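You operate a simulated robot arm through the tools that you are given. There is no shell and no other tool. Be economical: measure what you need, move in short steps, check, and stop when the job is done.

The job below is to be done with a simulated two-armed robot. You get a single attempt, and the scene is never put back.

Task
Fetch the short black brush and set it on the flat blue cover. Put the 2 brass ring from the top of the two hand table on the pocket two of the foam board and the 3 brass ring on the steel spacer there. Take the tall can and put it on the silver square plate. The order is free. Set down upright: tall can.
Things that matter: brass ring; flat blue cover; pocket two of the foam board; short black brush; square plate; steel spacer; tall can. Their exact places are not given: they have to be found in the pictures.

The check looks at the end state, three seconds after you hand in, the way a careful person would. Anything else that was tipped, shoved, dropped, spilled or broken makes it a failure. A push-on lid holds only when it is set on centred and level and pressed home; a screw cap is set on level and turned clockwise until tight.

Robot
Two 6-joint arms with three-finger grippers on one trunk, on a base that drives. Base frame: it is fixed to the floor where the robot stands at the start and does not move with it; the origin is under the middle of the robot, x ahead of it, y to its left, z up; the surface under the hand at the start is at about z = 860. Readings come in mm, degrees, newtons and seconds.
The left shoulder is at the start at [22, 170, 1426], the right one opposite. With the tool pointing down near the work surface each hand reaches from about 380 to 640 mm from the robot's upright axis, wherever it stands, measured 20 degrees to its own side. Places, roughly: pocket two of the foam board [4700, 100, 1100]; short black brush (6x3x4 cm) [500, 0, 900]; tall can [-1000, 750, 750]. Payload 2.2 kg a hand.
Tool frame (each hand has its own): the origin (TCP) lies between the finger pads and is the grasp point; the fingertips stand 25 mm ahead of it; z points along the fingers, y is the line along which they close. The gripper opens to 104 mm. The gripper's body begins 74 mm behind the TCP.
Orientation is that of the tool frame in the base frame, as a unit quaternion [w, x, y, z]. With the fingers straight down and closing along the base's y, the tool's x points along the base's -x, its y along +y and its z along -z.

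Tools
- The arms move only by the tool arm_command. It takes "left_rows", "right_rows" or both (then of equal length, played together; a hand with none holds still); each is a list that holds one entry, the list of rows, each a list of 7 numbers: the turn, a rotation vector about the base's x, y, z in degrees, then the shift along the base's x, y, z in mm, then the gripper command, from -1 (shut) to 1 (fully open), values between in proportion. In form: [[[ax, ay, az, x, y, z, claw], ...]]. A call has 1 to 8 rows; each row is the pose to reach, as a shift and turn from the pose commanded when the call began. Each row takes 0.2 s and may step no farther than 50 mm and 8.6 degrees from the row before; otherwise, or with a gripper value out of range, the whole call is refused. Where a pose cannot be reached the arm comes as near as it can. A force on the tool above 40 N (or 10 N above the force at the start of the call, whichever is more), or a blocked arm, ends the call early, and 0.2 s more pass. The fingers move at their own pace and stop on an object; they squeeze with about 35 N. The grip force told is the motor's: it shows also when the fingers shut on nothing. Time passes only in rows, and 0.2 s behind the last, so rows that repeat a pose let the fingers close. The reply holds the time, the measured pose of the TCP, the force on the tool along the base axes, the opening and the grip force, in the units named above and with some noise, with the torque about the TCP (base axes, N m) and any sound that the robot's microphone picked up.
- Cameras (640 x 400 px; columns grow to the right, rows downward): "scene" is now at [154.7, -12.2, 1314.3]; the picture's right is [-0.13, -0.99, 0.00], its down [-0.63, 0.08, -0.77] and it looks along [0.77, -0.10, -0.63] (base axes); focal length 214 px, centre (320, 200). "left" rides on the left gripper at [82, -3, -104] in its tool frame; the picture's right is [0.04, 1.00, 0.00], its down [-0.75, 0.03, -0.66] and it looks along [-0.66, 0.03, 0.75] (tool axes); focal length 256 px, centre (320, 200). "right" rides on the right gripper at [82, 3, -104] in its tool frame; the picture's right is [-0.04, 1.00, 0.00], its down [-0.75, -0.03, -0.66] and it looks along [-0.66, -0.03, 0.75] (tool axes); focal length 256 px, centre (320, 200).
- camera(camera): a new picture of that camera. The clock stands still meanwhile.
- move_column(by): slides the trunk up (or, below 0, down) by that many mm; the arms and the scene camera ride with it, the base frame stays. It gives what a move gives, with no picture.
- steer(legs): drives the robot by 1 to 6 legs, each [ahead, left, turn to the left] in mm, mm and degrees, along the robot's own axes; the way and the turn of a leg run together, so that a leg with both is an arc; at most 1500 mm and 180 degrees a leg. The arms and the cameras ride along, it lands a little off, and it stops where it bumps. It gives what a move gives.
- aim_head(pan, tilt): turns the head with the scene camera to pan (to the left, within 60 degrees either way) and tilt (down, from -29 to 69), counted from straight ahead of the robot. It gives what a move gives.
- probe_pixels(camera, pixels): for up to 12 pixels [column, row] of the newest picture of that camera ("zoom" is the newest enlarged one), the place [x, y, z] in the base frame of the surface seen there, good to about 2 mm. The clock stands still meanwhile.
- zoom(camera, box): a new picture of the part [left, top, right, bottom] of that camera's present view, enlarged. The clock stands still meanwhile.
- finish_job(): hands the job in; it is judged then, once.

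Work in short steps. Measure before you move; look again where a grasp or a placing could have gone wrong, and mend it. You have 110 turns and 92 pictures in all, those below and enlarged ones among them. Open the grippers and draw the arms clear of the work before you hand the job in, unless the task says otherwise.

The tools are called after "Emit:" by a JSON object that holds its "fn" and its "kwargs". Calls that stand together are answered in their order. arm_command: Moves the arms, as the interface text tells. Its arguments: {"type":"object","properties":{"left_rows":{"type":"array"},"right_rows":{"type":"array"}},"required":[]} The other tools are called the same way: move_column (by) slides the trunk up or down; steer (legs) drives the base; aim_head (pan, tilt) turns the head that bears the scene camera; camera (camera) takes a picture; probe_pixels (camera, pixels) gives the place of the surface under pixels of a picture; zoom (camera, box) takes an enlarged picture of a part of a camera's view; finish_job () hands the job in.

At the start:

```text
t: 0.0
left_ee_pos: [531.2, 363.9, 1066.4]
left_orientation: [0.0, 0.0, 1.0, 0.0]
left_wrist_force: [0.0, 0.5, 0.1]
left_moment: [-0.01, -0.01, 0.0]
left_gripper_width: 104.1
left_gripper_force: 0.0
right_ee_pos: [622.7, -90.6, 1067.1]
right_orientation: [0.0, -0.001, 1.0, 0.0]
right_wrist_force: [-0.2, -0.3, -0.4]
right_moment: [0.01, 0.0, 0.0]
right_gripper_width: 104.1
right_gripper_force: 0.0
trunk travel left (down, up): [-619.0, 123.0]
robot x, y, heading: [3.0, -2.6, 0.1]
head pan, tilt: [-7.3, 39.2]
```

scene: 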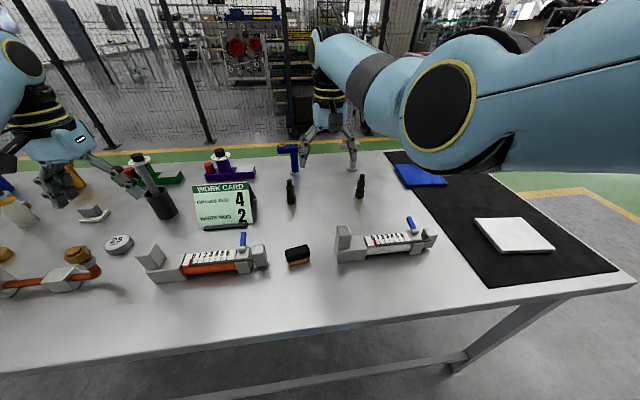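
right: 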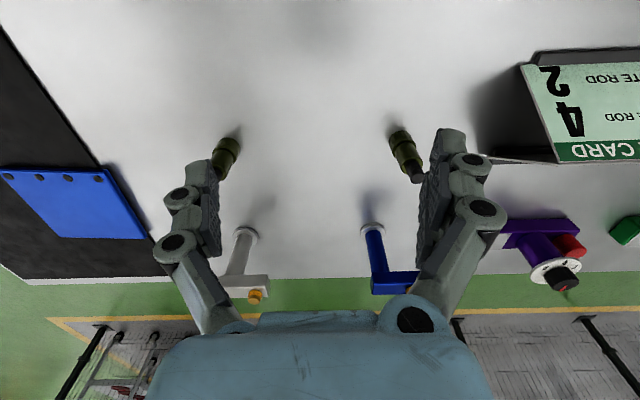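
left: 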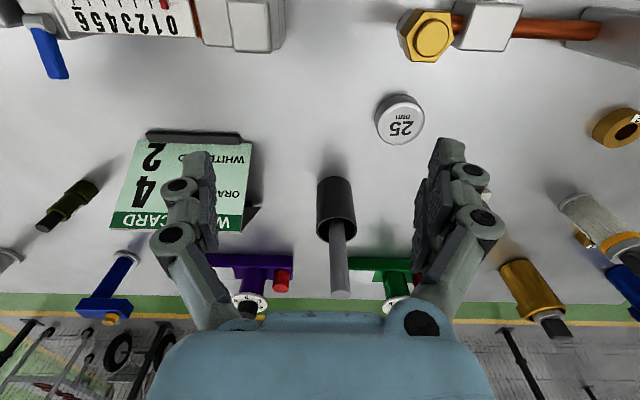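

The scene shows a short black brush at about (297,253) and a flat blue cover at (420,175). I measure those and zoom in on the brush.

Emit:
{"fn": "zoom", "kwargs": {"camera": "scene", "box": [240, 200, 360, 290]}}

Emit:
{"fn": "probe_pixels", "kwargs": {"camera": "scene", "pixels": [[297, 249], [289, 262], [308, 260], [310, 246], [298, 262], [400, 165], [435, 165], [446, 183], [405, 186], [420, 175], [350, 300], [515, 235]]}}

Emit:
{"fn": "zoom", "kwargs": {"camera": "scene", "box": [370, 140, 490, 220]}}

```text
4.44 times, centred on (300, 245) of scene
```

zoom: 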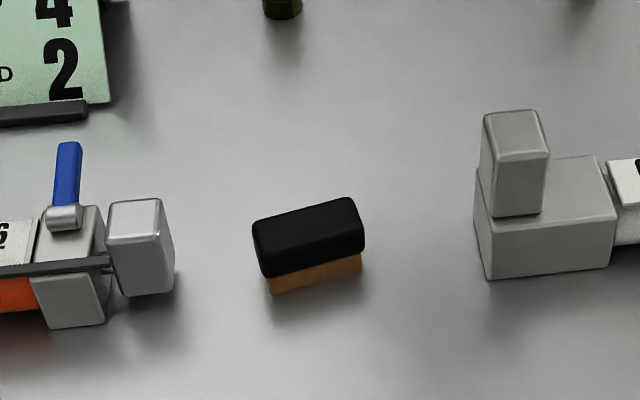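

```text
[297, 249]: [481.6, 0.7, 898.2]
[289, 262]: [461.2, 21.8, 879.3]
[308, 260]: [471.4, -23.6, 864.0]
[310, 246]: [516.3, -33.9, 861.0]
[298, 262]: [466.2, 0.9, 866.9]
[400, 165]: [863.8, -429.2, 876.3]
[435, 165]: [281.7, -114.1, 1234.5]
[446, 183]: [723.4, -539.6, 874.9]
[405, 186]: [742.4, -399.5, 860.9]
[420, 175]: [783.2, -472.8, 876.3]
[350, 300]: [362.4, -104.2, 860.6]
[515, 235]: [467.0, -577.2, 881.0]
```

```text
5.00 times, centred on (430, 180) of scene
```

zoom: 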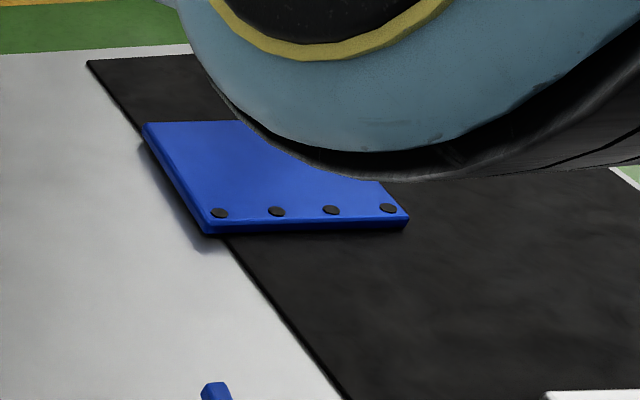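

The brush top is at z≈898, the cover at z≈876. I probe the brush's top corners and the table's near edge to get the brush's yaw.

Emit:
{"fn": "probe_pixels", "kwargs": {"camera": "scene", "pixels": [[287, 251], [306, 246], [308, 250], [288, 256], [250, 349], [100, 362], [560, 300], [402, 164], [409, 186], [450, 182], [409, 184], [448, 180]]}}

Emit:
{"fn": "aim_head", "kwargs": {"pan": 0, "tilt": 69}}

Emit:
{"fn": "camera", "kwargs": {"camera": "scene"}}

```text
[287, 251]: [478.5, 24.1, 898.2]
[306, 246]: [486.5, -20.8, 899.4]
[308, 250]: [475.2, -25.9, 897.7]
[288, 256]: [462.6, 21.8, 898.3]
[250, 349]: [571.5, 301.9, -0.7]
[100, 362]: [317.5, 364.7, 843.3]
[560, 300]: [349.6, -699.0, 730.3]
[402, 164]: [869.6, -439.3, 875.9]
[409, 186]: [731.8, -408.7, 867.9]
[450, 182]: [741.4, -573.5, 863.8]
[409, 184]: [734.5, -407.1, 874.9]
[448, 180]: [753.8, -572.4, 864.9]
```

```text
t: 0.9
left_ee_pos: [532.0, 365.0, 1066.1]
left_orientation: [0.0, 0.0, 1.0, 0.0]
left_wrist_force: [0.1, 0.1, 1.5]
left_moment: [0.02, 0.02, -0.03]
left_gripper_width: 103.8
left_gripper_force: 0.1
right_ee_pos: [622.8, -91.7, 1066.5]
right_orientation: [0.0, -0.001, 1.0, 0.0]
right_wrist_force: [-0.2, -0.5, 0.5]
right_moment: [-0.01, 0.0, -0.01]
right_gripper_width: 104.1
right_gripper_force: 0.1
trunk travel left (down, up): [-619.0, 123.0]
robot x, y, heading: [-0.7, 2.2, -0.0]
head pan, tilt: [0.0, 68.8]
```

```text
86 pictures are left
```

scene: 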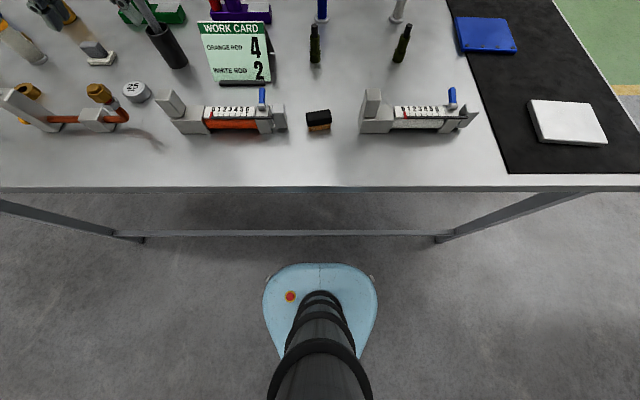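

The brush centre is at about (476, 0) and its long axis is about 12° off y. I turn the right hand -78° and bring it above the brush in two calls.

Emit:
{"fn": "arm_command", "kwargs": {"right_rows": [[[0, 0, -8, -18, 11, 0, 1], [0, 0, -16, -36, 22, 0, 1], [0, 0, -24, -54, 33, 0, 1], [0, 0, -32, -72, 44, 0, 1], [0, 0, -40, -90, 56, 0, 1], [0, 0, -48, -108, 68, 0, 1], [0, 0, -56, -126, 80, 0, 1], [0, 0, -64, -146, 91, 0, 1]]]}}

Emit:
{"fn": "arm_command", "kwargs": {"right_rows": [[[0, 0, -7, 0, 0, -20, 1], [0, 0, -14, 0, 0, -40, 1], [0, 0, -14, 0, 0, -40, 1]]]}}

Emit:
{"fn": "camera", "kwargs": {"camera": "right"}}

```text
t: 2.7
left_ee_pos: [531.3, 364.7, 1067.5]
left_orientation: [-0.001, -0.001, 1.0, 0.0]
left_wrist_force: [0.5, -0.6, 0.5]
left_moment: [0.0, 0.03, -0.03]
left_gripper_width: 103.7
left_gripper_force: 0.0
right_ee_pos: [552.5, -144.2, 1056.1]
right_orientation: [0.042, 0.533, 0.844, -0.042]
right_wrist_force: [0.4, -0.3, 0.2]
right_moment: [0.0, 0.01, -0.04]
right_gripper_width: 104.2
right_gripper_force: 0.1
right hand out of reach, approached as far as the arm can: row 5, 6, 7, 8
trunk travel left (down, up): [-619.0, 123.0]
robot x, y, heading: [-0.5, 0.6, -0.2]
head pan, tilt: [0.0, 68.8]
stopped in row 8 (right hand): the arm was blocked; the commanded pose is now the measured one
```

```text
t: 3.5
left_ee_pos: [531.8, 365.1, 1065.9]
left_orientation: [0.0, 0.0, 1.0, -0.001]
left_wrist_force: [-0.2, -0.6, 0.5]
left_moment: [0.02, 0.02, 0.01]
left_gripper_width: 104.0
left_gripper_force: 0.1
right_ee_pos: [551.5, -141.0, 1015.8]
right_orientation: [0.036, 0.63, 0.774, -0.044]
right_wrist_force: [-0.2, 0.0, 0.2]
right_moment: [0.0, -0.01, -0.02]
right_gripper_width: 103.7
right_gripper_force: 0.0
trunk travel left (down, up): [-619.0, 123.0]
robot x, y, heading: [-2.0, 1.7, -0.1]
head pan, tilt: [0.0, 68.8]
```

```text
85 pictures are left
```

right: 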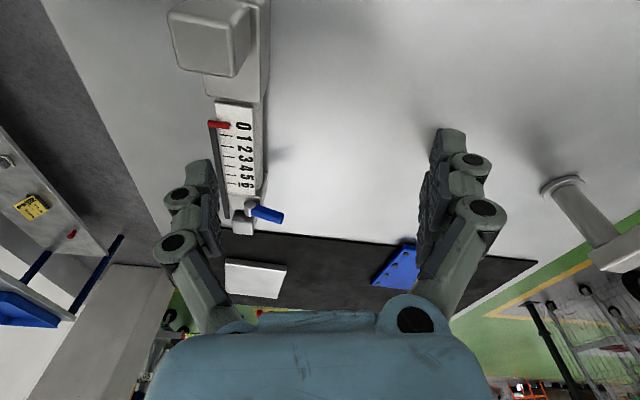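

The right arm cannot reach that far left from here, and the tool tilted about 6.5°. I raise the trunk, drive 175 mm left so the brush sits in the right arm's range, and level the hand.

Emit:
{"fn": "move_column", "kwargs": {"by": 100}}

Emit:
{"fn": "steer", "kwargs": {"legs": [[0, 175, 0]]}}

Emit:
{"fn": "arm_command", "kwargs": {"right_rows": [[[6.5, 0, 0.3, -20, 0, 0, 1], [6.5, 0, 0.3, -40, 0, 0, 1], [6.5, 0, 0.3, -70, -20, 0, 1], [6.5, 0, 0.3, -76, -34, 0, 1], [6.5, 0, 0.3, -76, -34, 0, 1]]]}}

Emit:
{"fn": "camera", "kwargs": {"camera": "scene"}}

Emit:
{"fn": "camera", "kwargs": {"camera": "right"}}

```text
t: 4.8
left_ee_pos: [531.7, 364.8, 1165.7]
left_orientation: [0.001, 0.0, 1.0, -0.001]
left_wrist_force: [-0.2, 0.5, -0.3]
left_moment: [0.03, -0.01, 0.02]
left_gripper_width: 104.0
left_gripper_force: 0.1
right_ee_pos: [553.5, -141.5, 1115.5]
right_orientation: [0.037, 0.63, 0.775, -0.044]
right_wrist_force: [-0.9, -0.5, -0.6]
right_moment: [0.0, 0.0, 0.0]
right_gripper_width: 103.9
right_gripper_force: 0.0
trunk travel left (down, up): [-719.0, 23.0]
robot x, y, heading: [1.1, 1.3, -0.2]
head pan, tilt: [0.0, 68.8]
```

```text
t: 6.3
left_ee_pos: [532.2, 541.2, 1166.4]
left_orientation: [0.0, 0.0, 1.0, -0.001]
left_wrist_force: [0.0, 0.3, 0.7]
left_moment: [-0.04, -0.02, -0.01]
left_gripper_width: 104.1
left_gripper_force: 0.1
right_ee_pos: [552.4, 35.4, 1116.2]
right_orientation: [0.037, 0.63, 0.774, -0.045]
right_wrist_force: [0.4, 0.4, -0.6]
right_moment: [-0.02, -0.03, 0.0]
right_gripper_width: 104.4
right_gripper_force: 0.1
trunk travel left (down, up): [-719.0, 23.0]
robot x, y, heading: [-2.8, 177.3, -0.1]
head pan, tilt: [0.0, 68.8]
```

```text
t: 7.5
left_ee_pos: [532.7, 542.1, 1166.7]
left_orientation: [-0.001, 0.0, 1.0, -0.001]
left_wrist_force: [-0.6, 0.8, 0.0]
left_moment: [0.02, -0.02, 0.04]
left_gripper_width: 103.6
left_gripper_force: 0.1
right_ee_pos: [476.1, 2.3, 1114.4]
right_orientation: [0.0, 0.628, 0.778, 0.0]
right_wrist_force: [-0.4, 0.6, -0.2]
right_moment: [-0.02, 0.02, -0.01]
right_gripper_width: 103.9
right_gripper_force: 0.0
trunk travel left (down, up): [-719.0, 23.0]
robot x, y, heading: [2.8, 177.8, -0.3]
head pan, tilt: [0.0, 68.8]
```

```text
84 pictures are left
```

scene: 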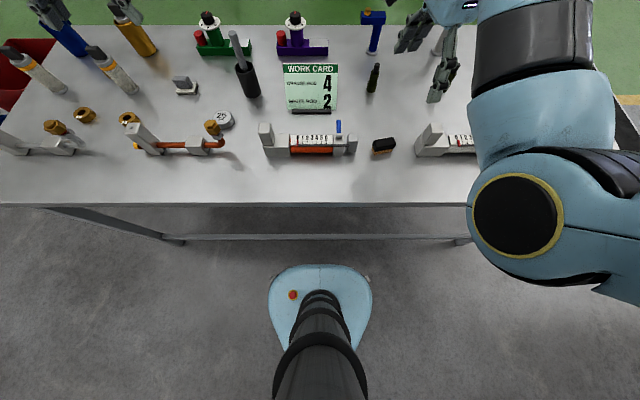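

```text
83 pictures are left
```

right: 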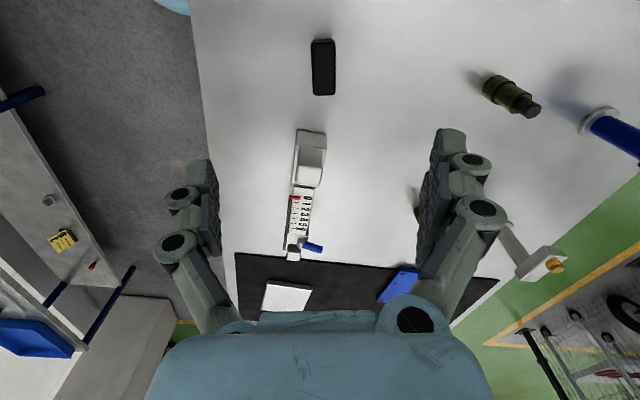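

The brush shows at (323,67) in the right picture; I probe its top corners for exact centre and yaw.

Emit:
{"fn": "probe_pixels", "kwargs": {"camera": "right", "pixels": [[323, 67], [314, 42], [332, 42], [316, 92], [333, 92], [313, 67], [334, 67]]}}

```text
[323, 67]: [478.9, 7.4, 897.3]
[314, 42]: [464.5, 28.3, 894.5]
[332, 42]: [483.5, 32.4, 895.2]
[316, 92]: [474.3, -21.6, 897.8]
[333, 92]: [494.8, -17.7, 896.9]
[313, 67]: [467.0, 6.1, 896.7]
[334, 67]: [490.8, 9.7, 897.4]
```

Centre is (479, 5), yaw as assumed. I go down to z≈891 and close.

Emit:
{"fn": "arm_command", "kwargs": {"right_rows": [[[0, 0, 0, 3, 3, -45, 1], [0, 0, 0, 3, 3, -90, 1], [0, 0, 0, 3, 3, -135, 1], [0, 0, 0, 3, 3, -175, 0.6], [0, 0, 0, 3, 3, -205, 0.3], [0, 0, 0, 3, 3, -223, 0.2], [0, 0, 0, 3, 3, -223, 0.0]]]}}

Emit:
{"fn": "arm_command", "kwargs": {"right_rows": [[[0, 0, 0, 0, 0, 0, -0.6], [0, 0, 0, 0, 0, 0, -0.6], [0, 0, 0, 0, 0, 0, -0.6], [0, 0, 0, 0, 0, 30, -0.6], [0, 0, 0, 0, 0, 70, -0.6], [0, 0, 0, 0, 0, 120, -0.6], [0, 0, 0, 0, 0, 160, -0.6]]]}}

Emit:
{"fn": "camera", "kwargs": {"camera": "right"}}

```text
t: 9.1
left_ee_pos: [532.5, 540.4, 1166.7]
left_orientation: [0.0, 0.0, 1.0, 0.0]
left_wrist_force: [-0.3, -0.7, -0.3]
left_moment: [0.0, -0.02, 0.0]
left_gripper_width: 104.0
left_gripper_force: 0.1
right_ee_pos: [479.4, 3.7, 894.2]
right_orientation: [0.001, 0.629, 0.777, 0.001]
right_wrist_force: [0.4, 0.1, -0.4]
right_moment: [0.03, 0.01, -0.01]
right_gripper_width: 51.8
right_gripper_force: 0.1
trunk travel left (down, up): [-719.0, 23.0]
robot x, y, heading: [0.9, 174.7, 0.1]
head pan, tilt: [0.0, 68.8]
```

```text
t: 10.7
left_ee_pos: [531.9, 541.4, 1166.0]
left_orientation: [0.0, -0.001, 1.0, 0.0]
left_wrist_force: [0.5, 0.0, -0.3]
left_moment: [-0.02, -0.01, 0.01]
left_gripper_width: 104.2
left_gripper_force: 0.1
right_ee_pos: [479.1, 4.0, 1054.2]
right_orientation: [0.0, 0.629, 0.777, 0.0]
right_wrist_force: [0.1, 0.1, -0.1]
right_moment: [0.03, -0.03, 0.02]
right_gripper_width: 27.7
right_gripper_force: 35.0
trunk travel left (down, up): [-719.0, 23.0]
robot x, y, heading: [-3.2, 175.9, -0.0]
head pan, tilt: [0.0, 68.8]
```

```text
82 pictures are left
```

right: 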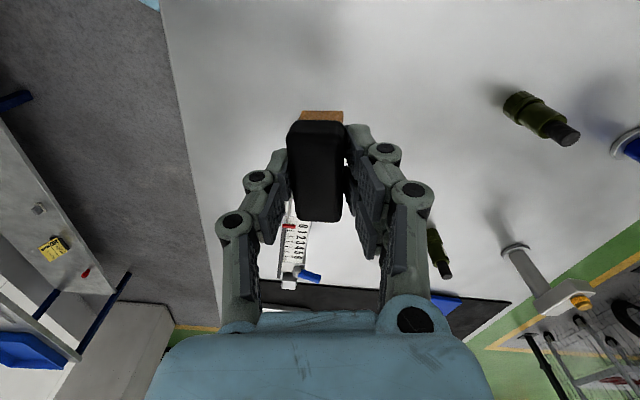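

Brush is held (27.7 mm). Before driving to the cover, I probe the floor bar and the base's front for how far ahead I can go.

Emit:
{"fn": "probe_pixels", "kwargs": {"camera": "scene", "pixels": [[320, 236], [400, 237], [320, 240], [320, 267], [440, 242], [320, 275], [320, 204], [320, 300], [320, 315]]}}

```text
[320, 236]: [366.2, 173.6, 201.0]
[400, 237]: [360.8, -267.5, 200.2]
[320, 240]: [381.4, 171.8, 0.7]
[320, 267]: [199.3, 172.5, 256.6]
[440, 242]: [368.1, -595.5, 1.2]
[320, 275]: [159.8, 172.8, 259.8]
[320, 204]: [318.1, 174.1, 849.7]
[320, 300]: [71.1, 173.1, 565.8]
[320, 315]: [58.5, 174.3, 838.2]
```

The bar at x≈360 lets me go about 130 mm ahead. I raise the left hand, drive right 460 then ahead 130, with the brush high.

Emit:
{"fn": "arm_command", "kwargs": {"left_rows": [[[0, 0, 0, 0, 0, 45, 1], [0, 0, 0, 0, 0, 90, 1], [0, 0, 0, 0, 0, 130, 1], [0, 0, 0, 0, 0, 150, 1]]], "right_rows": [[[0, 0, 0, 0, 0, 10, -0.6], [0, 0, 0, 0, 0, 20, -0.6], [0, 0, 0, 0, 0, 30, -0.6], [0, 0, 0, 0, 0, 30, -0.6]]]}}

Emit:
{"fn": "steer", "kwargs": {"legs": [[0, -460, 0], [130, 0, 0]]}}

Emit:
{"fn": "aim_head", "kwargs": {"pan": -20, "tilt": 50}}

Emit:
{"fn": "camera", "kwargs": {"camera": "scene"}}

Emit:
{"fn": "camera", "kwargs": {"camera": "right"}}

```text
t: 11.7
left_ee_pos: [602.4, 567.8, 1255.8]
left_orientation: [0.001, 0.0, 1.0, 0.0]
left_wrist_force: [0.5, -0.4, -0.4]
left_moment: [-0.01, 0.02, 0.02]
left_gripper_width: 104.2
left_gripper_force: 0.1
left hand out of reach, approached as far as the arm can: row 1, 2, 3, 4
right_ee_pos: [478.4, 3.3, 1083.6]
right_orientation: [0.001, 0.629, 0.777, -0.001]
right_wrist_force: [-0.1, -0.3, -1.2]
right_moment: [-0.04, 0.01, 0.0]
right_gripper_width: 27.5
right_gripper_force: 34.6
trunk travel left (down, up): [-719.0, 23.0]
robot x, y, heading: [0.2, 175.8, 0.2]
head pan, tilt: [0.0, 68.8]
```

```text
t: 15.4
left_ee_pos: [731.4, 106.5, 1256.0]
left_orientation: [0.0, 0.0, 1.0, -0.001]
left_wrist_force: [0.5, -0.2, -0.7]
left_moment: [-0.01, 0.0, 0.02]
left_gripper_width: 104.0
left_gripper_force: 0.1
right_ee_pos: [609.3, -457.7, 1083.4]
right_orientation: [0.001, 0.63, 0.777, -0.001]
right_wrist_force: [-0.8, -0.8, 0.1]
right_moment: [-0.02, -0.01, 0.01]
right_gripper_width: 27.5
right_gripper_force: 35.3
trunk travel left (down, up): [-719.0, 23.0]
robot x, y, heading: [130.7, -280.5, 0.2]
head pan, tilt: [0.0, 68.8]
```

```text
t: 16.2
left_ee_pos: [731.8, 106.6, 1255.4]
left_orientation: [0.0, 0.0, 1.0, -0.001]
left_wrist_force: [-0.2, 0.6, 0.8]
left_moment: [0.01, -0.05, 0.0]
left_gripper_width: 103.8
left_gripper_force: 0.1
right_ee_pos: [609.1, -458.6, 1083.4]
right_orientation: [0.001, 0.629, 0.777, -0.001]
right_wrist_force: [-0.1, -0.1, -0.8]
right_moment: [0.0, -0.02, 0.01]
right_gripper_width: 27.7
right_gripper_force: 34.6
trunk travel left (down, up): [-719.0, 23.0]
robot x, y, heading: [129.3, -284.8, 0.2]
head pan, tilt: [-20.0, 50.0]
```

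```text
81 pictures are left
```

scene: 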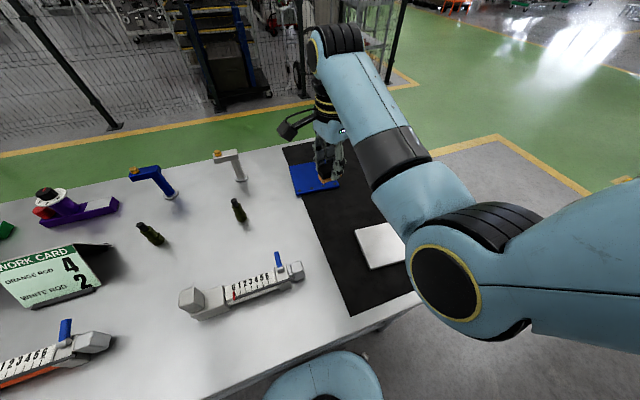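

```text
80 pictures are left
```

right: 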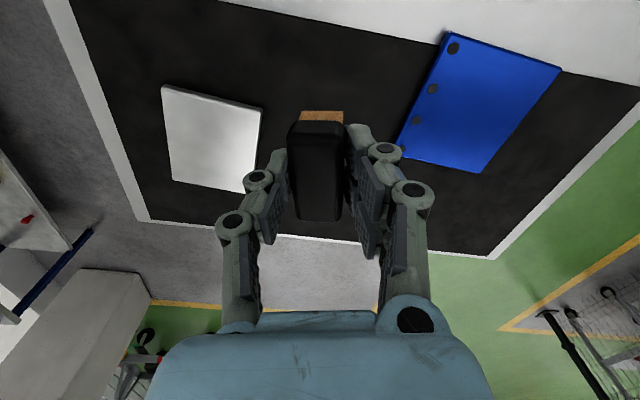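

I measure the cover corners in the right picture at (445,32), (562,68), (481,172), (400,150).

Emit:
{"fn": "probe_pixels", "kwargs": {"camera": "right", "pixels": [[448, 36], [558, 70], [480, 168], [405, 148], [480, 105], [330, 350]]}}

Emit:
{"fn": "move_column", "kwargs": {"by": -120}}

```text
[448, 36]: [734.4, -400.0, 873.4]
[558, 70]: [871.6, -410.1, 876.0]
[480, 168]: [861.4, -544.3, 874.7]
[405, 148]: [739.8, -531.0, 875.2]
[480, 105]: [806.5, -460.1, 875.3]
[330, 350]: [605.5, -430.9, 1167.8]
```

```text
t: 17.7
left_ee_pos: [732.7, 106.6, 1134.8]
left_orientation: [0.001, 0.0, 1.0, 0.0]
left_wrist_force: [-0.2, 0.7, 0.5]
left_moment: [-0.03, -0.04, -0.01]
left_gripper_width: 104.1
left_gripper_force: 0.0
right_ee_pos: [608.8, -458.5, 963.4]
right_orientation: [0.001, 0.63, 0.777, 0.0]
right_wrist_force: [-0.3, -0.4, -0.4]
right_moment: [-0.02, -0.03, 0.0]
right_gripper_width: 27.3
right_gripper_force: 34.5
trunk travel left (down, up): [-599.0, 143.0]
robot x, y, heading: [134.6, -285.1, -0.1]
head pan, tilt: [-20.0, 50.0]
```

Cover centre is about (800,-470), top 875.5. I move the brush over it at the present height.

Emit:
{"fn": "arm_command", "kwargs": {"right_rows": [[[0, 0, 0, 45, -3, 0, -0.6], [0, 0, 0, 90, -6, 0, -0.6], [0, 0, 0, 135, -10, 0, -0.6], [0, 0, 0, 180, -12, 0, -0.6], [0, 0, 0, 186, -12, 0, -0.6], [0, 0, 0, 186, -12, 0, -0.6]]]}}

```text
t: 19.1
left_ee_pos: [732.6, 106.4, 1134.3]
left_orientation: [0.0, 0.001, 1.0, 0.0]
left_wrist_force: [-0.1, 0.0, -0.4]
left_moment: [0.01, 0.0, -0.01]
left_gripper_width: 104.0
left_gripper_force: 0.1
right_ee_pos: [773.5, -472.7, 968.2]
right_orientation: [0.001, 0.629, 0.777, 0.0]
right_wrist_force: [0.1, 0.3, -0.3]
right_moment: [0.02, 0.0, 0.02]
right_gripper_width: 27.4
right_gripper_force: 35.1
right hand out of reach, approached as far as the arm can: row 4, 5, 6
trunk travel left (down, up): [-599.0, 143.0]
robot x, y, heading: [132.7, -285.8, -0.1]
head pan, tilt: [-20.0, 50.0]
```

It reaches x=773, which is well within the cover. I lower the trunk by 50 and settle with the arm, watching the force.

Emit:
{"fn": "move_column", "kwargs": {"by": -50}}

Emit:
{"fn": "arm_command", "kwargs": {"right_rows": [[[0, 0, 0, 10, 0, 0, -0.6], [0, 0, 0, 10, 0, 0, -0.6]]]}}

Emit:
{"fn": "camera", "kwargs": {"camera": "right"}}

```text
t: 20.0
left_ee_pos: [733.3, 107.6, 1084.4]
left_orientation: [0.001, 0.0, 1.0, 0.0]
left_wrist_force: [0.2, -0.3, 0.5]
left_moment: [-0.01, -0.02, 0.0]
left_gripper_width: 104.3
left_gripper_force: 0.1
right_ee_pos: [772.3, -473.3, 920.3]
right_orientation: [0.0, 0.63, 0.777, -0.001]
right_wrist_force: [-0.2, 0.6, -0.2]
right_moment: [-0.01, 0.03, 0.0]
right_gripper_width: 27.3
right_gripper_force: 35.1
trunk travel left (down, up): [-549.0, 193.0]
robot x, y, heading: [129.5, -283.3, 0.1]
head pan, tilt: [-20.0, 50.0]
```

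```text
t: 20.6
left_ee_pos: [733.4, 105.8, 1083.9]
left_orientation: [0.001, 0.0, 1.0, -0.001]
left_wrist_force: [0.9, 0.2, 0.8]
left_moment: [-0.02, -0.04, -0.02]
left_gripper_width: 103.9
left_gripper_force: 0.1
right_ee_pos: [774.0, -473.7, 918.3]
right_orientation: [0.0, 0.629, 0.777, 0.001]
right_wrist_force: [0.1, 0.4, -0.5]
right_moment: [-0.01, -0.03, -0.01]
right_gripper_width: 27.3
right_gripper_force: 34.9
right hand out of reach, approached as far as the arm can: row 1, 2
trunk travel left (down, up): [-549.0, 193.0]
robot x, y, heading: [128.8, -286.0, 0.2]
head pan, tilt: [-20.0, 50.0]
```

```text
79 pictures are left
```

right: 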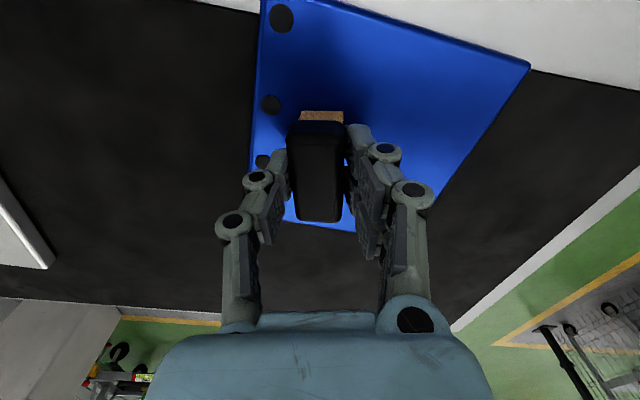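

The brush is over the cover; I descend 8–10 mm in small rows until touching, then release.

Emit:
{"fn": "arm_command", "kwargs": {"right_rows": [[[0, 0, 0, 0, 5, -4, -0.6], [0, 0, 0, 0, 5, -8, -0.6], [0, 0, 0, 0, 5, -8, -0.6]]]}}

```text
t: 21.4
left_ee_pos: [732.6, 106.7, 1084.3]
left_orientation: [0.002, 0.0, 1.0, -0.001]
left_wrist_force: [0.7, -0.1, -0.5]
left_moment: [0.01, 0.02, 0.04]
left_gripper_width: 104.0
left_gripper_force: 0.0
right_ee_pos: [773.7, -467.5, 916.1]
right_orientation: [0.003, 0.629, 0.777, 0.002]
right_wrist_force: [6.3, -3.0, 23.8]
right_moment: [0.02, 0.06, 0.09]
right_gripper_width: 27.4
right_gripper_force: 34.8
trunk travel left (down, up): [-549.0, 193.0]
robot x, y, heading: [127.8, -285.0, 0.4]
head pan, tilt: [-20.0, 50.0]
```

Contact is felt (24 N up). I open slightly and then rise straight up.

Emit:
{"fn": "arm_command", "kwargs": {"right_rows": [[[0, 0, 0, 0, 0, 2, -0.3], [0, 0, 0, 0, 0, 2, 0.0], [0, 0, 0, 0, 0, 2, 0.1], [0, 0, 0, 0, 0, 2, 0.1], [0, 0, 0, 0, 0, 40, 0.1], [0, 0, 0, 0, 0, 80, 0.1], [0, 0, 0, -30, 0, 110, 0.5], [0, 0, 0, -70, 0, 130, 0.5]]]}}

Emit:
{"fn": "camera", "kwargs": {"camera": "right"}}

Emit:
{"fn": "zoom", "kwargs": {"camera": "scene", "box": [250, 130, 400, 230]}}

```text
t: 23.2
left_ee_pos: [733.9, 105.7, 1083.5]
left_orientation: [0.001, 0.001, 1.0, -0.001]
left_wrist_force: [0.4, -0.8, 0.0]
left_moment: [-0.01, 0.03, 0.03]
left_gripper_width: 104.0
left_gripper_force: 0.0
right_ee_pos: [797.3, -460.7, 1015.4]
right_orientation: [0.0, 0.629, 0.777, -0.001]
right_wrist_force: [-0.4, 0.1, -0.1]
right_moment: [0.01, 0.03, -0.01]
right_gripper_width: 78.2
right_gripper_force: 0.0
right hand out of reach, approached as far as the arm can: row 5, 6, 7, 8
trunk travel left (down, up): [-549.0, 193.0]
robot x, y, heading: [131.1, -284.3, -0.1]
head pan, tilt: [-20.0, 50.0]
```

```text
78 pictures are left
```

right: 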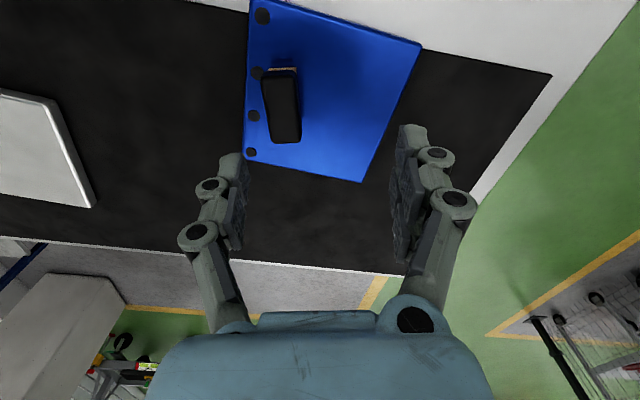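

```text
4.00 times, centred on (325, 180) of scene
```

zoom: 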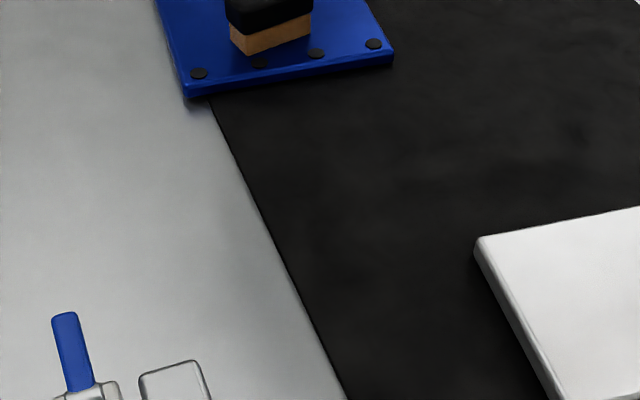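

The brush stands on the cover at right-picture (281,103). I check that it is level and where it is.

Emit:
{"fn": "probe_pixels", "kwargs": {"camera": "right", "pixels": [[268, 76], [293, 78], [276, 136], [297, 138], [256, 72], [253, 115], [300, 40], [330, 150], [263, 16], [251, 151]]}}

Emit:
{"fn": "zoom", "kwargs": {"camera": "right", "box": [220, 0, 380, 180]}}

```text
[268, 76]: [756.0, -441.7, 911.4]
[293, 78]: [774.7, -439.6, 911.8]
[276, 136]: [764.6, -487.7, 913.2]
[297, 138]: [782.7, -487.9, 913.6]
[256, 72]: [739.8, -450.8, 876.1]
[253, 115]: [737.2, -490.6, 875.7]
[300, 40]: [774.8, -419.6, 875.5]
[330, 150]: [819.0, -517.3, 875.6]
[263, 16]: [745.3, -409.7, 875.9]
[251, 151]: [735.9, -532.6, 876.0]
```

```text
2.22 times, centred on (300, 90) of right
```

zoom: 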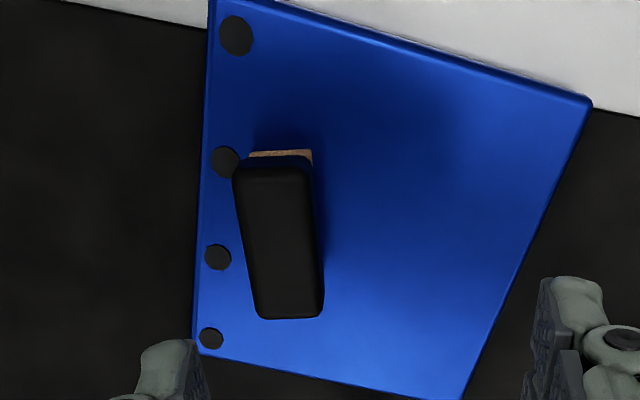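

Brush done: level and clear of the dots. I raise the trunk, back off and look around for the other places.

Emit:
{"fn": "move_column", "kwargs": {"by": 150}}

Emit:
{"fn": "steer", "kwargs": {"legs": [[-400, 0, 0], [0, 280, 0]]}}

Emit:
{"fn": "aim_head", "kwargs": {"pan": 60, "tilt": 15}}

Emit:
{"fn": "camera", "kwargs": {"camera": "scene"}}

Emit:
{"fn": "aim_head", "kwargs": {"pan": 0, "tilt": 15}}

Emit:
{"fn": "camera", "kwargs": {"camera": "scene"}}

Emit:
{"fn": "aim_head", "kwargs": {"pan": -60, "tilt": 15}}

Emit:
{"fn": "camera", "kwargs": {"camera": "scene"}}

```text
t: 25.0
left_ee_pos: [733.4, 106.1, 1233.2]
left_orientation: [0.001, 0.0, 1.0, -0.001]
left_wrist_force: [0.7, 0.6, -0.5]
left_moment: [0.02, 0.01, 0.02]
left_gripper_width: 103.9
left_gripper_force: 0.0
right_ee_pos: [799.3, -460.4, 1167.5]
right_orientation: [0.001, 0.629, 0.777, -0.001]
right_wrist_force: [0.4, 0.2, -0.4]
right_moment: [0.01, 0.02, -0.01]
right_gripper_width: 77.8
right_gripper_force: 0.1
trunk travel left (down, up): [-699.0, 43.0]
robot x, y, heading: [127.8, -285.1, -0.0]
head pan, tilt: [-20.0, 50.0]
```

```text
t: 29.0
left_ee_pos: [335.8, 387.4, 1234.4]
left_orientation: [0.001, 0.001, 1.0, -0.001]
left_wrist_force: [0.3, 0.1, 0.2]
left_moment: [0.03, 0.0, -0.01]
left_gripper_width: 104.1
left_gripper_force: 0.2
right_ee_pos: [398.8, -180.2, 1167.3]
right_orientation: [0.001, 0.63, 0.777, 0.0]
right_wrist_force: [1.0, -1.3, -0.4]
right_moment: [-0.02, 0.0, 0.02]
right_gripper_width: 78.0
right_gripper_force: 0.0
trunk travel left (down, up): [-699.0, 43.0]
robot x, y, heading: [-270.3, -1.3, -0.2]
head pan, tilt: [-20.0, 50.0]
```

```text
t: 30.5
left_ee_pos: [334.9, 386.7, 1233.1]
left_orientation: [0.001, 0.001, 1.0, -0.001]
left_wrist_force: [1.3, 0.0, -0.1]
left_moment: [0.02, -0.02, 0.0]
left_gripper_width: 103.7
left_gripper_force: 0.1
right_ee_pos: [398.7, -179.4, 1167.2]
right_orientation: [0.001, 0.63, 0.777, -0.001]
right_wrist_force: [-0.9, -0.3, 0.5]
right_moment: [0.01, -0.01, 0.04]
right_gripper_width: 77.8
right_gripper_force: 0.0
trunk travel left (down, up): [-699.0, 43.0]
robot x, y, heading: [-269.0, -0.0, -0.2]
head pan, tilt: [60.0, 15.0]
```

```text
75 pictures are left
```

scene: 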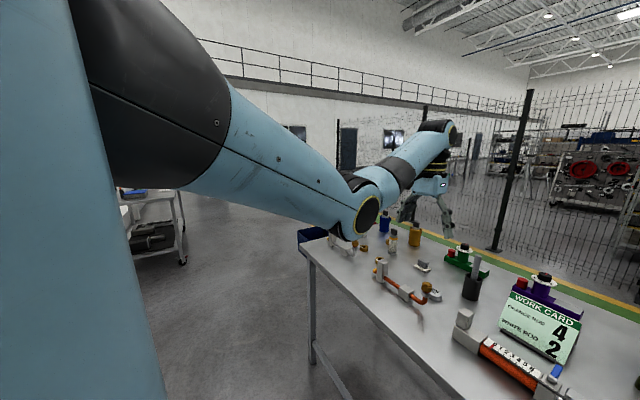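

```text
t: 31.8
left_ee_pos: [334.9, 387.4, 1234.1]
left_orientation: [0.0, 0.001, 1.0, -0.001]
left_wrist_force: [0.6, 0.3, -0.4]
left_moment: [0.01, -0.01, 0.0]
left_gripper_width: 103.9
left_gripper_force: 0.0
right_ee_pos: [398.5, -179.0, 1167.6]
right_orientation: [0.001, 0.63, 0.777, 0.0]
right_wrist_force: [-0.4, -0.6, -0.6]
right_moment: [-0.04, -0.02, 0.01]
right_gripper_width: 77.9
right_gripper_force: 0.0
trunk travel left (down, up): [-699.0, 43.0]
robot x, y, heading: [-268.4, -2.2, -0.1]
head pan, tilt: [0.0, 15.0]
```

```text
74 pictures are left
```

scene: 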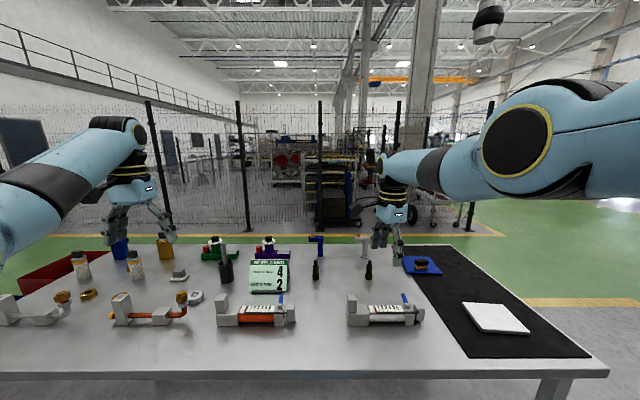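

```text
t: 33.1
left_ee_pos: [334.8, 387.8, 1234.7]
left_orientation: [0.002, 0.0, 1.0, -0.001]
left_wrist_force: [-0.3, -1.0, 0.2]
left_moment: [0.0, 0.03, 0.0]
left_gripper_width: 104.0
left_gripper_force: 0.0
right_ee_pos: [397.8, -179.0, 1167.2]
right_orientation: [0.0, 0.63, 0.777, -0.001]
right_wrist_force: [-0.8, 0.1, -1.1]
right_moment: [-0.01, -0.03, -0.01]
right_gripper_width: 78.0
right_gripper_force: 0.1
trunk travel left (down, up): [-699.0, 43.0]
robot x, y, heading: [-269.6, -1.4, 0.1]
head pan, tilt: [-60.0, 15.0]
```

```text
73 pictures are left
```

scene: 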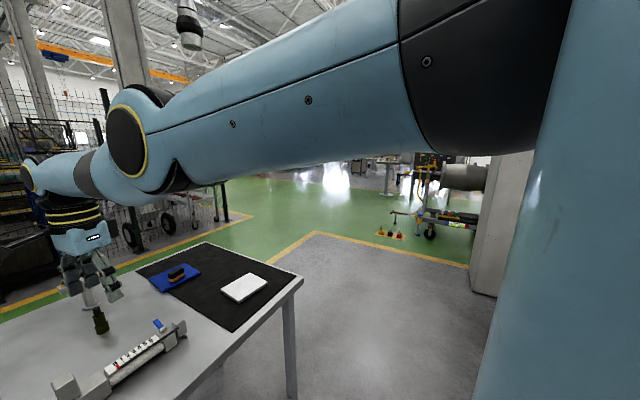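

The cart with the tall can is behind-left. I turn left 100° in place and look.

Emit:
{"fn": "steer", "kwargs": {"legs": [[0, 0, 110]]}}

Emit:
{"fn": "aim_head", "kwargs": {"pan": 20, "tilt": 30}}

Emit:
{"fn": "camera", "kwargs": {"camera": "scene"}}

```text
t: 38.1
left_ee_pos: [-839.7, 434.6, 1233.9]
left_orientation: [-0.002, 0.816, -0.578, 0.0]
left_wrist_force: [0.5, -0.3, 0.1]
left_moment: [0.01, 0.05, -0.02]
left_gripper_width: 104.0
left_gripper_force: 0.0
right_ee_pos: [-326.1, 685.5, 1168.2]
right_orientation: [0.001, -0.271, 0.963, 0.001]
right_wrist_force: [-1.0, 0.5, -0.8]
right_moment: [0.03, -0.01, 0.01]
right_gripper_width: 77.8
right_gripper_force: 0.1
trunk travel left (down, up): [-699.0, 43.0]
robot x, y, heading: [-266.4, -5.4, 109.3]
head pan, tilt: [-60.0, 15.0]
```

```text
t: 39.7
left_ee_pos: [-839.5, 436.0, 1233.6]
left_orientation: [-0.001, 0.817, -0.577, -0.001]
left_wrist_force: [0.4, 0.6, 0.4]
left_moment: [-0.01, 0.0, 0.0]
left_gripper_width: 103.9
left_gripper_force: 0.1
right_ee_pos: [-326.8, 684.3, 1167.1]
right_orientation: [0.001, -0.27, 0.963, 0.0]
right_wrist_force: [-0.8, 0.0, -0.2]
right_moment: [-0.01, 0.02, 0.0]
right_gripper_width: 78.1
right_gripper_force: 0.0
trunk travel left (down, up): [-699.0, 43.0]
robot x, y, heading: [-270.5, -3.5, 109.4]
head pan, tilt: [20.0, 30.0]
```

```text
72 pictures are left
```

scene: 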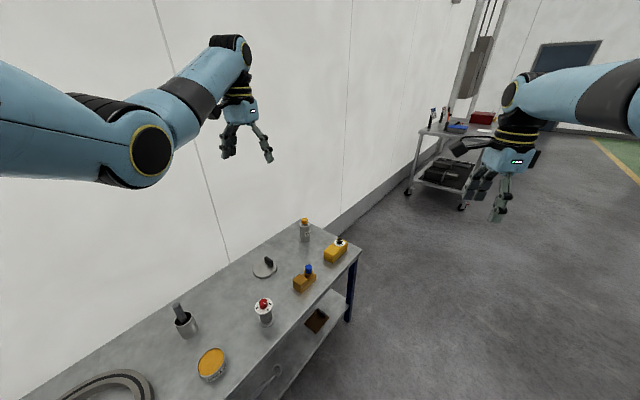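

A side bench along the wall and another cart appear. I zoom on both and probe the objects.

Emit:
{"fn": "zoom", "kwargs": {"camera": "scene", "box": [150, 200, 390, 390]}}

Emit:
{"fn": "probe_pixels", "kwargs": {"camera": "scene", "pixels": [[304, 230], [264, 309], [264, 268], [185, 325], [211, 363], [304, 282], [336, 250], [360, 248], [230, 395], [240, 300], [455, 130], [110, 388]]}}

Emit:
{"fn": "zoom", "kwargs": {"camera": "scene", "box": [400, 90, 520, 210]}}

```text
2.11 times, centred on (270, 295) of scene
```

zoom: 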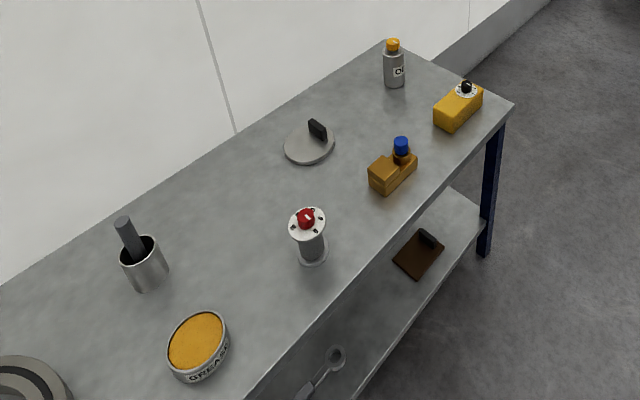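

```text
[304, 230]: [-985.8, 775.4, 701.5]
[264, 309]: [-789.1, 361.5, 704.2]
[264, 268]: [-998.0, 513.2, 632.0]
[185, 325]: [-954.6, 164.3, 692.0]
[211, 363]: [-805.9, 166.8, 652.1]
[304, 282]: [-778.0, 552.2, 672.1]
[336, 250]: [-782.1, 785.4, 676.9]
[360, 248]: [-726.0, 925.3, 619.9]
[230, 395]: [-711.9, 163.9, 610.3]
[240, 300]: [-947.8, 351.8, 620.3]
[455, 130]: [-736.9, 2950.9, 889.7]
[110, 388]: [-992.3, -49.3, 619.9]
```

```text
3.33 times, centred on (460, 150) of scene
```

zoom: 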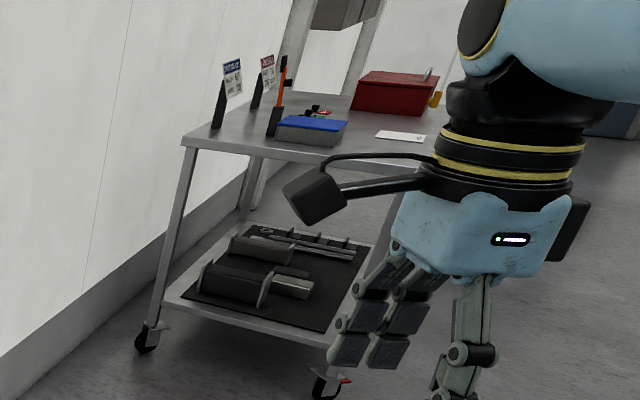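

The tall OIL can is at about (-986,775), standing on the bench at z≈620. I pan left to look for the silver square plate.

Emit:
{"fn": "aim_head", "kwargs": {"pan": 60, "tilt": 35}}

Emit:
{"fn": "camera", "kwargs": {"camera": "scene"}}

Emit:
{"fn": "camera", "kwargs": {"camera": "left"}}

```text
t: 40.7
left_ee_pos: [-838.9, 433.9, 1234.0]
left_orientation: [-0.002, 0.816, -0.578, 0.0]
left_wrist_force: [-0.2, -0.6, 0.2]
left_moment: [0.02, 0.02, 0.05]
left_gripper_width: 104.1
left_gripper_force: 0.1
right_ee_pos: [-325.3, 685.7, 1166.9]
right_orientation: [0.0, -0.27, 0.963, 0.0]
right_wrist_force: [-0.2, 0.9, -0.1]
right_moment: [0.01, 0.02, 0.0]
right_gripper_width: 78.1
right_gripper_force: 0.1
trunk travel left (down, up): [-699.0, 43.0]
robot x, y, heading: [-272.3, -4.8, 109.5]
head pan, tilt: [60.0, 35.0]
```

```text
69 pictures are left
```

scene: 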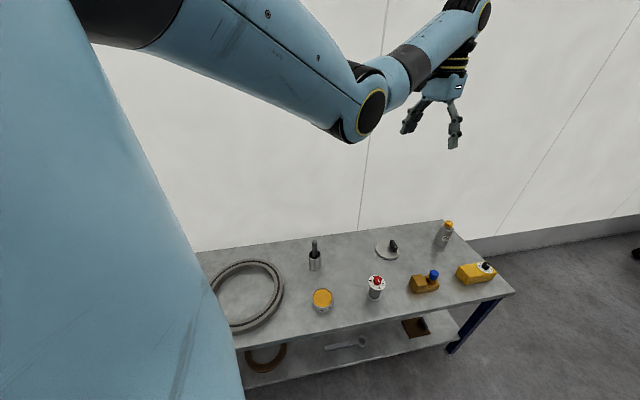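

```text
68 pictures are left
```

left: 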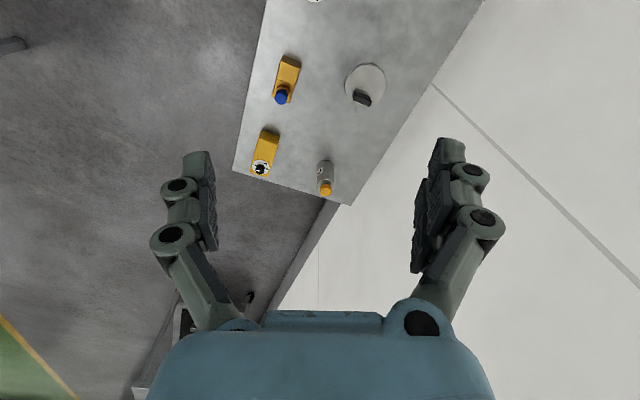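

No plate here; it may be the slab on the first table or elsewhere. I probe the can, plus the wall, and tuck both hands closer.

Emit:
{"fn": "probe_pixels", "kwargs": {"camera": "left", "pixels": [[326, 189], [325, 172], [317, 166], [333, 166], [352, 203], [233, 170], [259, 168], [283, 97], [440, 100], [363, 98]]}}

Emit:
{"fn": "arm_command", "kwargs": {"left_rows": [[[0, 0, 0, 43, -2, -20, 0.5], [0, 0, 0, 86, -5, -40, 0.5], [0, 0, 0, 129, -7, -60, 0.5], [0, 0, 0, 171, -10, -80, 0.5], [0, 0, 0, 214, -12, -80, 0.5], [0, 0, 0, 214, -12, -80, 0.5]]], "right_rows": [[[0, 0, 0, 13, -38, -10, 0], [0, 0, 0, 27, -76, -20, 0], [0, 0, 0, 40, -113, -30, 0], [0, 0, 0, 40, -113, -40, 0], [0, 0, 0, 40, -113, -40, 0], [0, 0, 0, 40, -113, -40, 0]]]}}

```text
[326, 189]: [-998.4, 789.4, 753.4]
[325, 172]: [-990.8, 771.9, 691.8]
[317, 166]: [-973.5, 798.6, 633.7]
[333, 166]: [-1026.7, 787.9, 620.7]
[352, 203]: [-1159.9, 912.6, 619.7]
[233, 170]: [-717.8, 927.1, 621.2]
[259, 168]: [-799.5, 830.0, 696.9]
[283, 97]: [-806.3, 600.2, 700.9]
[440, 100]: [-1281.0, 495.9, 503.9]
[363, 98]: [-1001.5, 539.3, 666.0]
```

```text
t: 42.1
left_ee_pos: [-627.9, 437.4, 1135.3]
left_orientation: [-0.002, 0.817, -0.577, -0.001]
left_wrist_force: [-0.3, 0.5, 0.1]
left_moment: [-0.02, -0.02, 0.0]
left_gripper_width: 78.2
left_gripper_force: 0.0
left hand out of reach, approached as far as the arm can: row 1, 2, 3, 4, 5, 6
right_ee_pos: [-285.5, 571.2, 1127.4]
right_orientation: [0.001, -0.271, 0.963, 0.001]
right_wrist_force: [-1.3, 0.3, -0.3]
right_moment: [-0.02, -0.01, 0.02]
right_gripper_width: 52.0
right_gripper_force: 0.0
trunk travel left (down, up): [-699.0, 43.0]
robot x, y, heading: [-269.9, -2.4, 109.3]
head pan, tilt: [60.0, 35.0]
```

The can's axis is near (-995,786), top at 753. I drive to face the bench beside it.

Emit:
{"fn": "steer", "kwargs": {"legs": [[976, -135, 0], [0, 0, 70]]}}

Emit:
{"fn": "move_column", "kwargs": {"by": -200}}

Emit:
{"fn": "camera", "kwargs": {"camera": "left"}}

Emit:
{"fn": "camera", "kwargs": {"camera": "scene"}}

```text
t: 47.1
left_ee_pos: [-815.9, 1382.6, 1136.6]
left_orientation: [0.0, 0.817, -0.577, -0.001]
left_wrist_force: [-0.1, 0.5, 0.4]
left_moment: [-0.03, -0.02, -0.01]
left_gripper_width: 78.3
left_gripper_force: 0.1
right_ee_pos: [-473.2, 1516.4, 1127.2]
right_orientation: [0.0, -0.271, 0.962, 0.0]
right_wrist_force: [0.4, 0.6, -0.6]
right_moment: [-0.04, -0.01, 0.01]
right_gripper_width: 52.2
right_gripper_force: 0.0
trunk travel left (down, up): [-699.0, 43.0]
robot x, y, heading: [-457.9, 941.5, 109.4]
head pan, tilt: [60.0, 35.0]
stopped in leg 1: the robot was blocked; the commanded pose is now the measured one
```

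```text
t: 49.3
left_ee_pos: [-815.4, 1382.3, 930.6]
left_orientation: [0.001, 0.817, -0.577, 0.001]
left_wrist_force: [0.8, 0.7, -0.2]
left_moment: [0.0, 0.01, -0.03]
left_gripper_width: 78.2
left_gripper_force: 0.0
right_ee_pos: [-473.2, 1516.1, 927.7]
right_orientation: [0.0, -0.272, 0.962, 0.001]
right_wrist_force: [0.6, -0.3, 0.2]
right_moment: [0.01, 0.0, -0.02]
right_gripper_width: 52.0
right_gripper_force: 0.1
trunk travel left (down, up): [-499.0, 243.0]
robot x, y, heading: [-454.6, 942.8, 109.4]
head pan, tilt: [60.0, 35.0]
```

```text
67 pictures are left
```

left: 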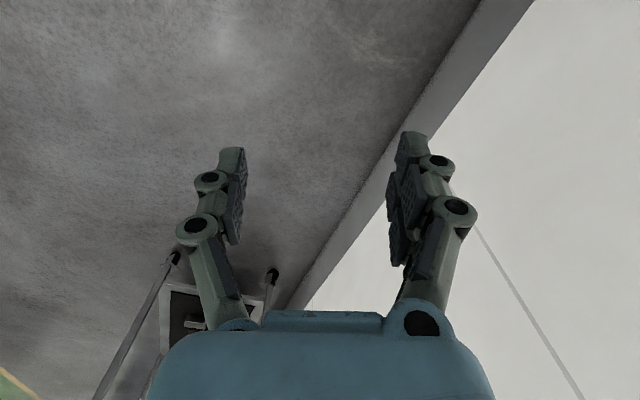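

```text
66 pictures are left
```

scene: 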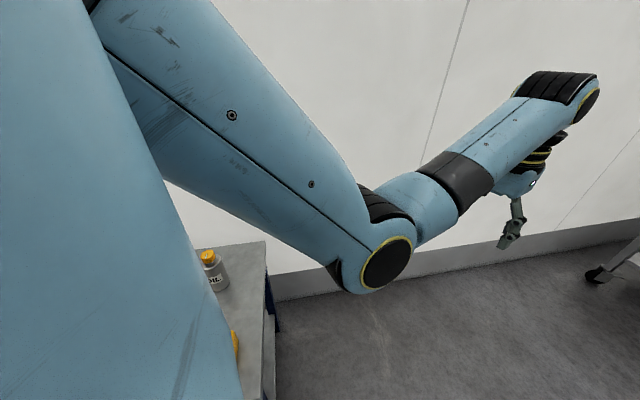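

The base bumped something just before the end, probably the bench's leg at (-718,927), with nothing disturbed in view. I sidle 70 mm away and turn to face the bench.

Emit:
{"fn": "steer", "kwargs": {"legs": [[0, -70, 0], [0, 0, 70.5]]}}

Emit:
{"fn": "aim_head", "kwargs": {"pan": 25, "tilt": 50}}

Emit:
{"fn": "camera", "kwargs": {"camera": "scene"}}

Emit:
{"fn": "camera", "kwargs": {"camera": "left"}}

```text
t: 53.3
left_ee_pos: [-924.9, 773.5, 930.2]
left_orientation: [0.0, 1.0, 0.001, 0.002]
left_wrist_force: [-0.2, 0.5, 0.8]
left_moment: [-0.01, -0.03, -0.01]
left_gripper_width: 77.8
left_gripper_force: 0.0
right_ee_pos: [-936.1, 1140.6, 928.1]
right_orientation: [0.001, 0.777, -0.629, -0.001]
right_wrist_force: [0.4, -0.1, 0.2]
right_moment: [0.01, -0.02, 0.0]
right_gripper_width: 51.6
right_gripper_force: 0.1
trunk travel left (down, up): [-499.0, 243.0]
robot x, y, heading: [-392.1, 967.1, 179.9]
head pan, tilt: [60.0, 35.0]
```

```text
t: 54.3
left_ee_pos: [-924.0, 772.5, 929.6]
left_orientation: [0.0, 1.0, 0.0, 0.002]
left_wrist_force: [-0.8, -0.1, 0.1]
left_moment: [-0.02, 0.0, 0.01]
left_gripper_width: 78.1
left_gripper_force: 0.1
right_ee_pos: [-936.9, 1140.2, 927.5]
right_orientation: [0.001, 0.777, -0.629, 0.0]
right_wrist_force: [-0.6, 0.6, 0.6]
right_moment: [0.0, 0.01, 0.02]
right_gripper_width: 52.1
right_gripper_force: 0.1
trunk travel left (down, up): [-499.0, 243.0]
robot x, y, heading: [-389.0, 967.3, 179.9]
head pan, tilt: [25.0, 50.0]
```

```text
65 pictures are left
```

scene: 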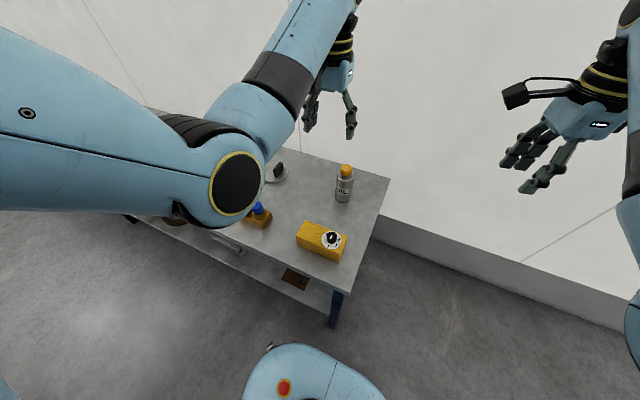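

```text
64 pictures are left
```

left: 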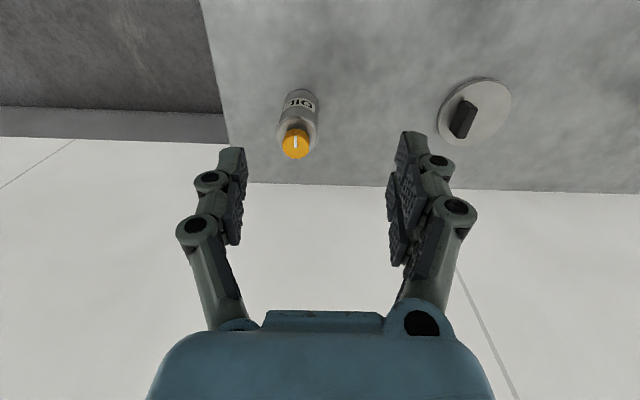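

I probe the can precisely and move 50 mm closer.

Emit:
{"fn": "probe_pixels", "kwargs": {"camera": "left", "pixels": [[296, 152], [296, 135], [284, 143], [309, 143], [280, 127], [318, 127], [300, 92], [285, 98], [316, 98], [300, 103]]}}

Emit:
{"fn": "steer", "kwargs": {"legs": [[50, 0, 0]]}}

Emit:
{"fn": "move_column", "kwargs": {"by": -110}}

```text
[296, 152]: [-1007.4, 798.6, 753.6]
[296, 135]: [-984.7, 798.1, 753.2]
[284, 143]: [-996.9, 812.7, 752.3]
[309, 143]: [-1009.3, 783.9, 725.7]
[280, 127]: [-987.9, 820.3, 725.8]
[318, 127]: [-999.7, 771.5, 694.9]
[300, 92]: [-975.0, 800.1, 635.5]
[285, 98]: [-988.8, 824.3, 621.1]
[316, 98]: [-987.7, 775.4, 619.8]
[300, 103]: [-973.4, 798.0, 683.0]
```

```text
t: 55.3
left_ee_pos: [-976.4, 773.4, 929.1]
left_orientation: [0.0, 1.0, 0.001, 0.003]
left_wrist_force: [-0.5, -0.1, -1.4]
left_moment: [-0.04, -0.05, -0.01]
left_gripper_width: 78.1
left_gripper_force: 0.1
right_ee_pos: [-988.5, 1140.2, 926.8]
right_orientation: [-0.001, 0.777, -0.629, 0.0]
right_wrist_force: [-1.3, 0.2, 0.1]
right_moment: [-0.01, -0.04, 0.0]
right_gripper_width: 51.8
right_gripper_force: 0.1
trunk travel left (down, up): [-499.0, 243.0]
robot x, y, heading: [-438.4, 965.8, 180.2]
head pan, tilt: [25.0, 50.0]
```

```text
t: 56.7
left_ee_pos: [-970.9, 775.4, 803.0]
left_orientation: [0.0, 1.0, 0.0, 0.015]
left_wrist_force: [0.5, -0.4, -0.6]
left_moment: [-0.01, 0.02, -0.03]
left_gripper_width: 77.8
left_gripper_force: 0.0
right_ee_pos: [-987.4, 1140.4, 818.7]
right_orientation: [0.001, 0.777, -0.63, 0.0]
right_wrist_force: [-0.3, 0.4, -0.3]
right_moment: [0.0, -0.01, -0.01]
right_gripper_width: 52.1
right_gripper_force: 0.2
trunk travel left (down, up): [-389.0, 353.0]
robot x, y, heading: [-440.4, 962.0, 180.0]
head pan, tilt: [25.0, 50.0]
```

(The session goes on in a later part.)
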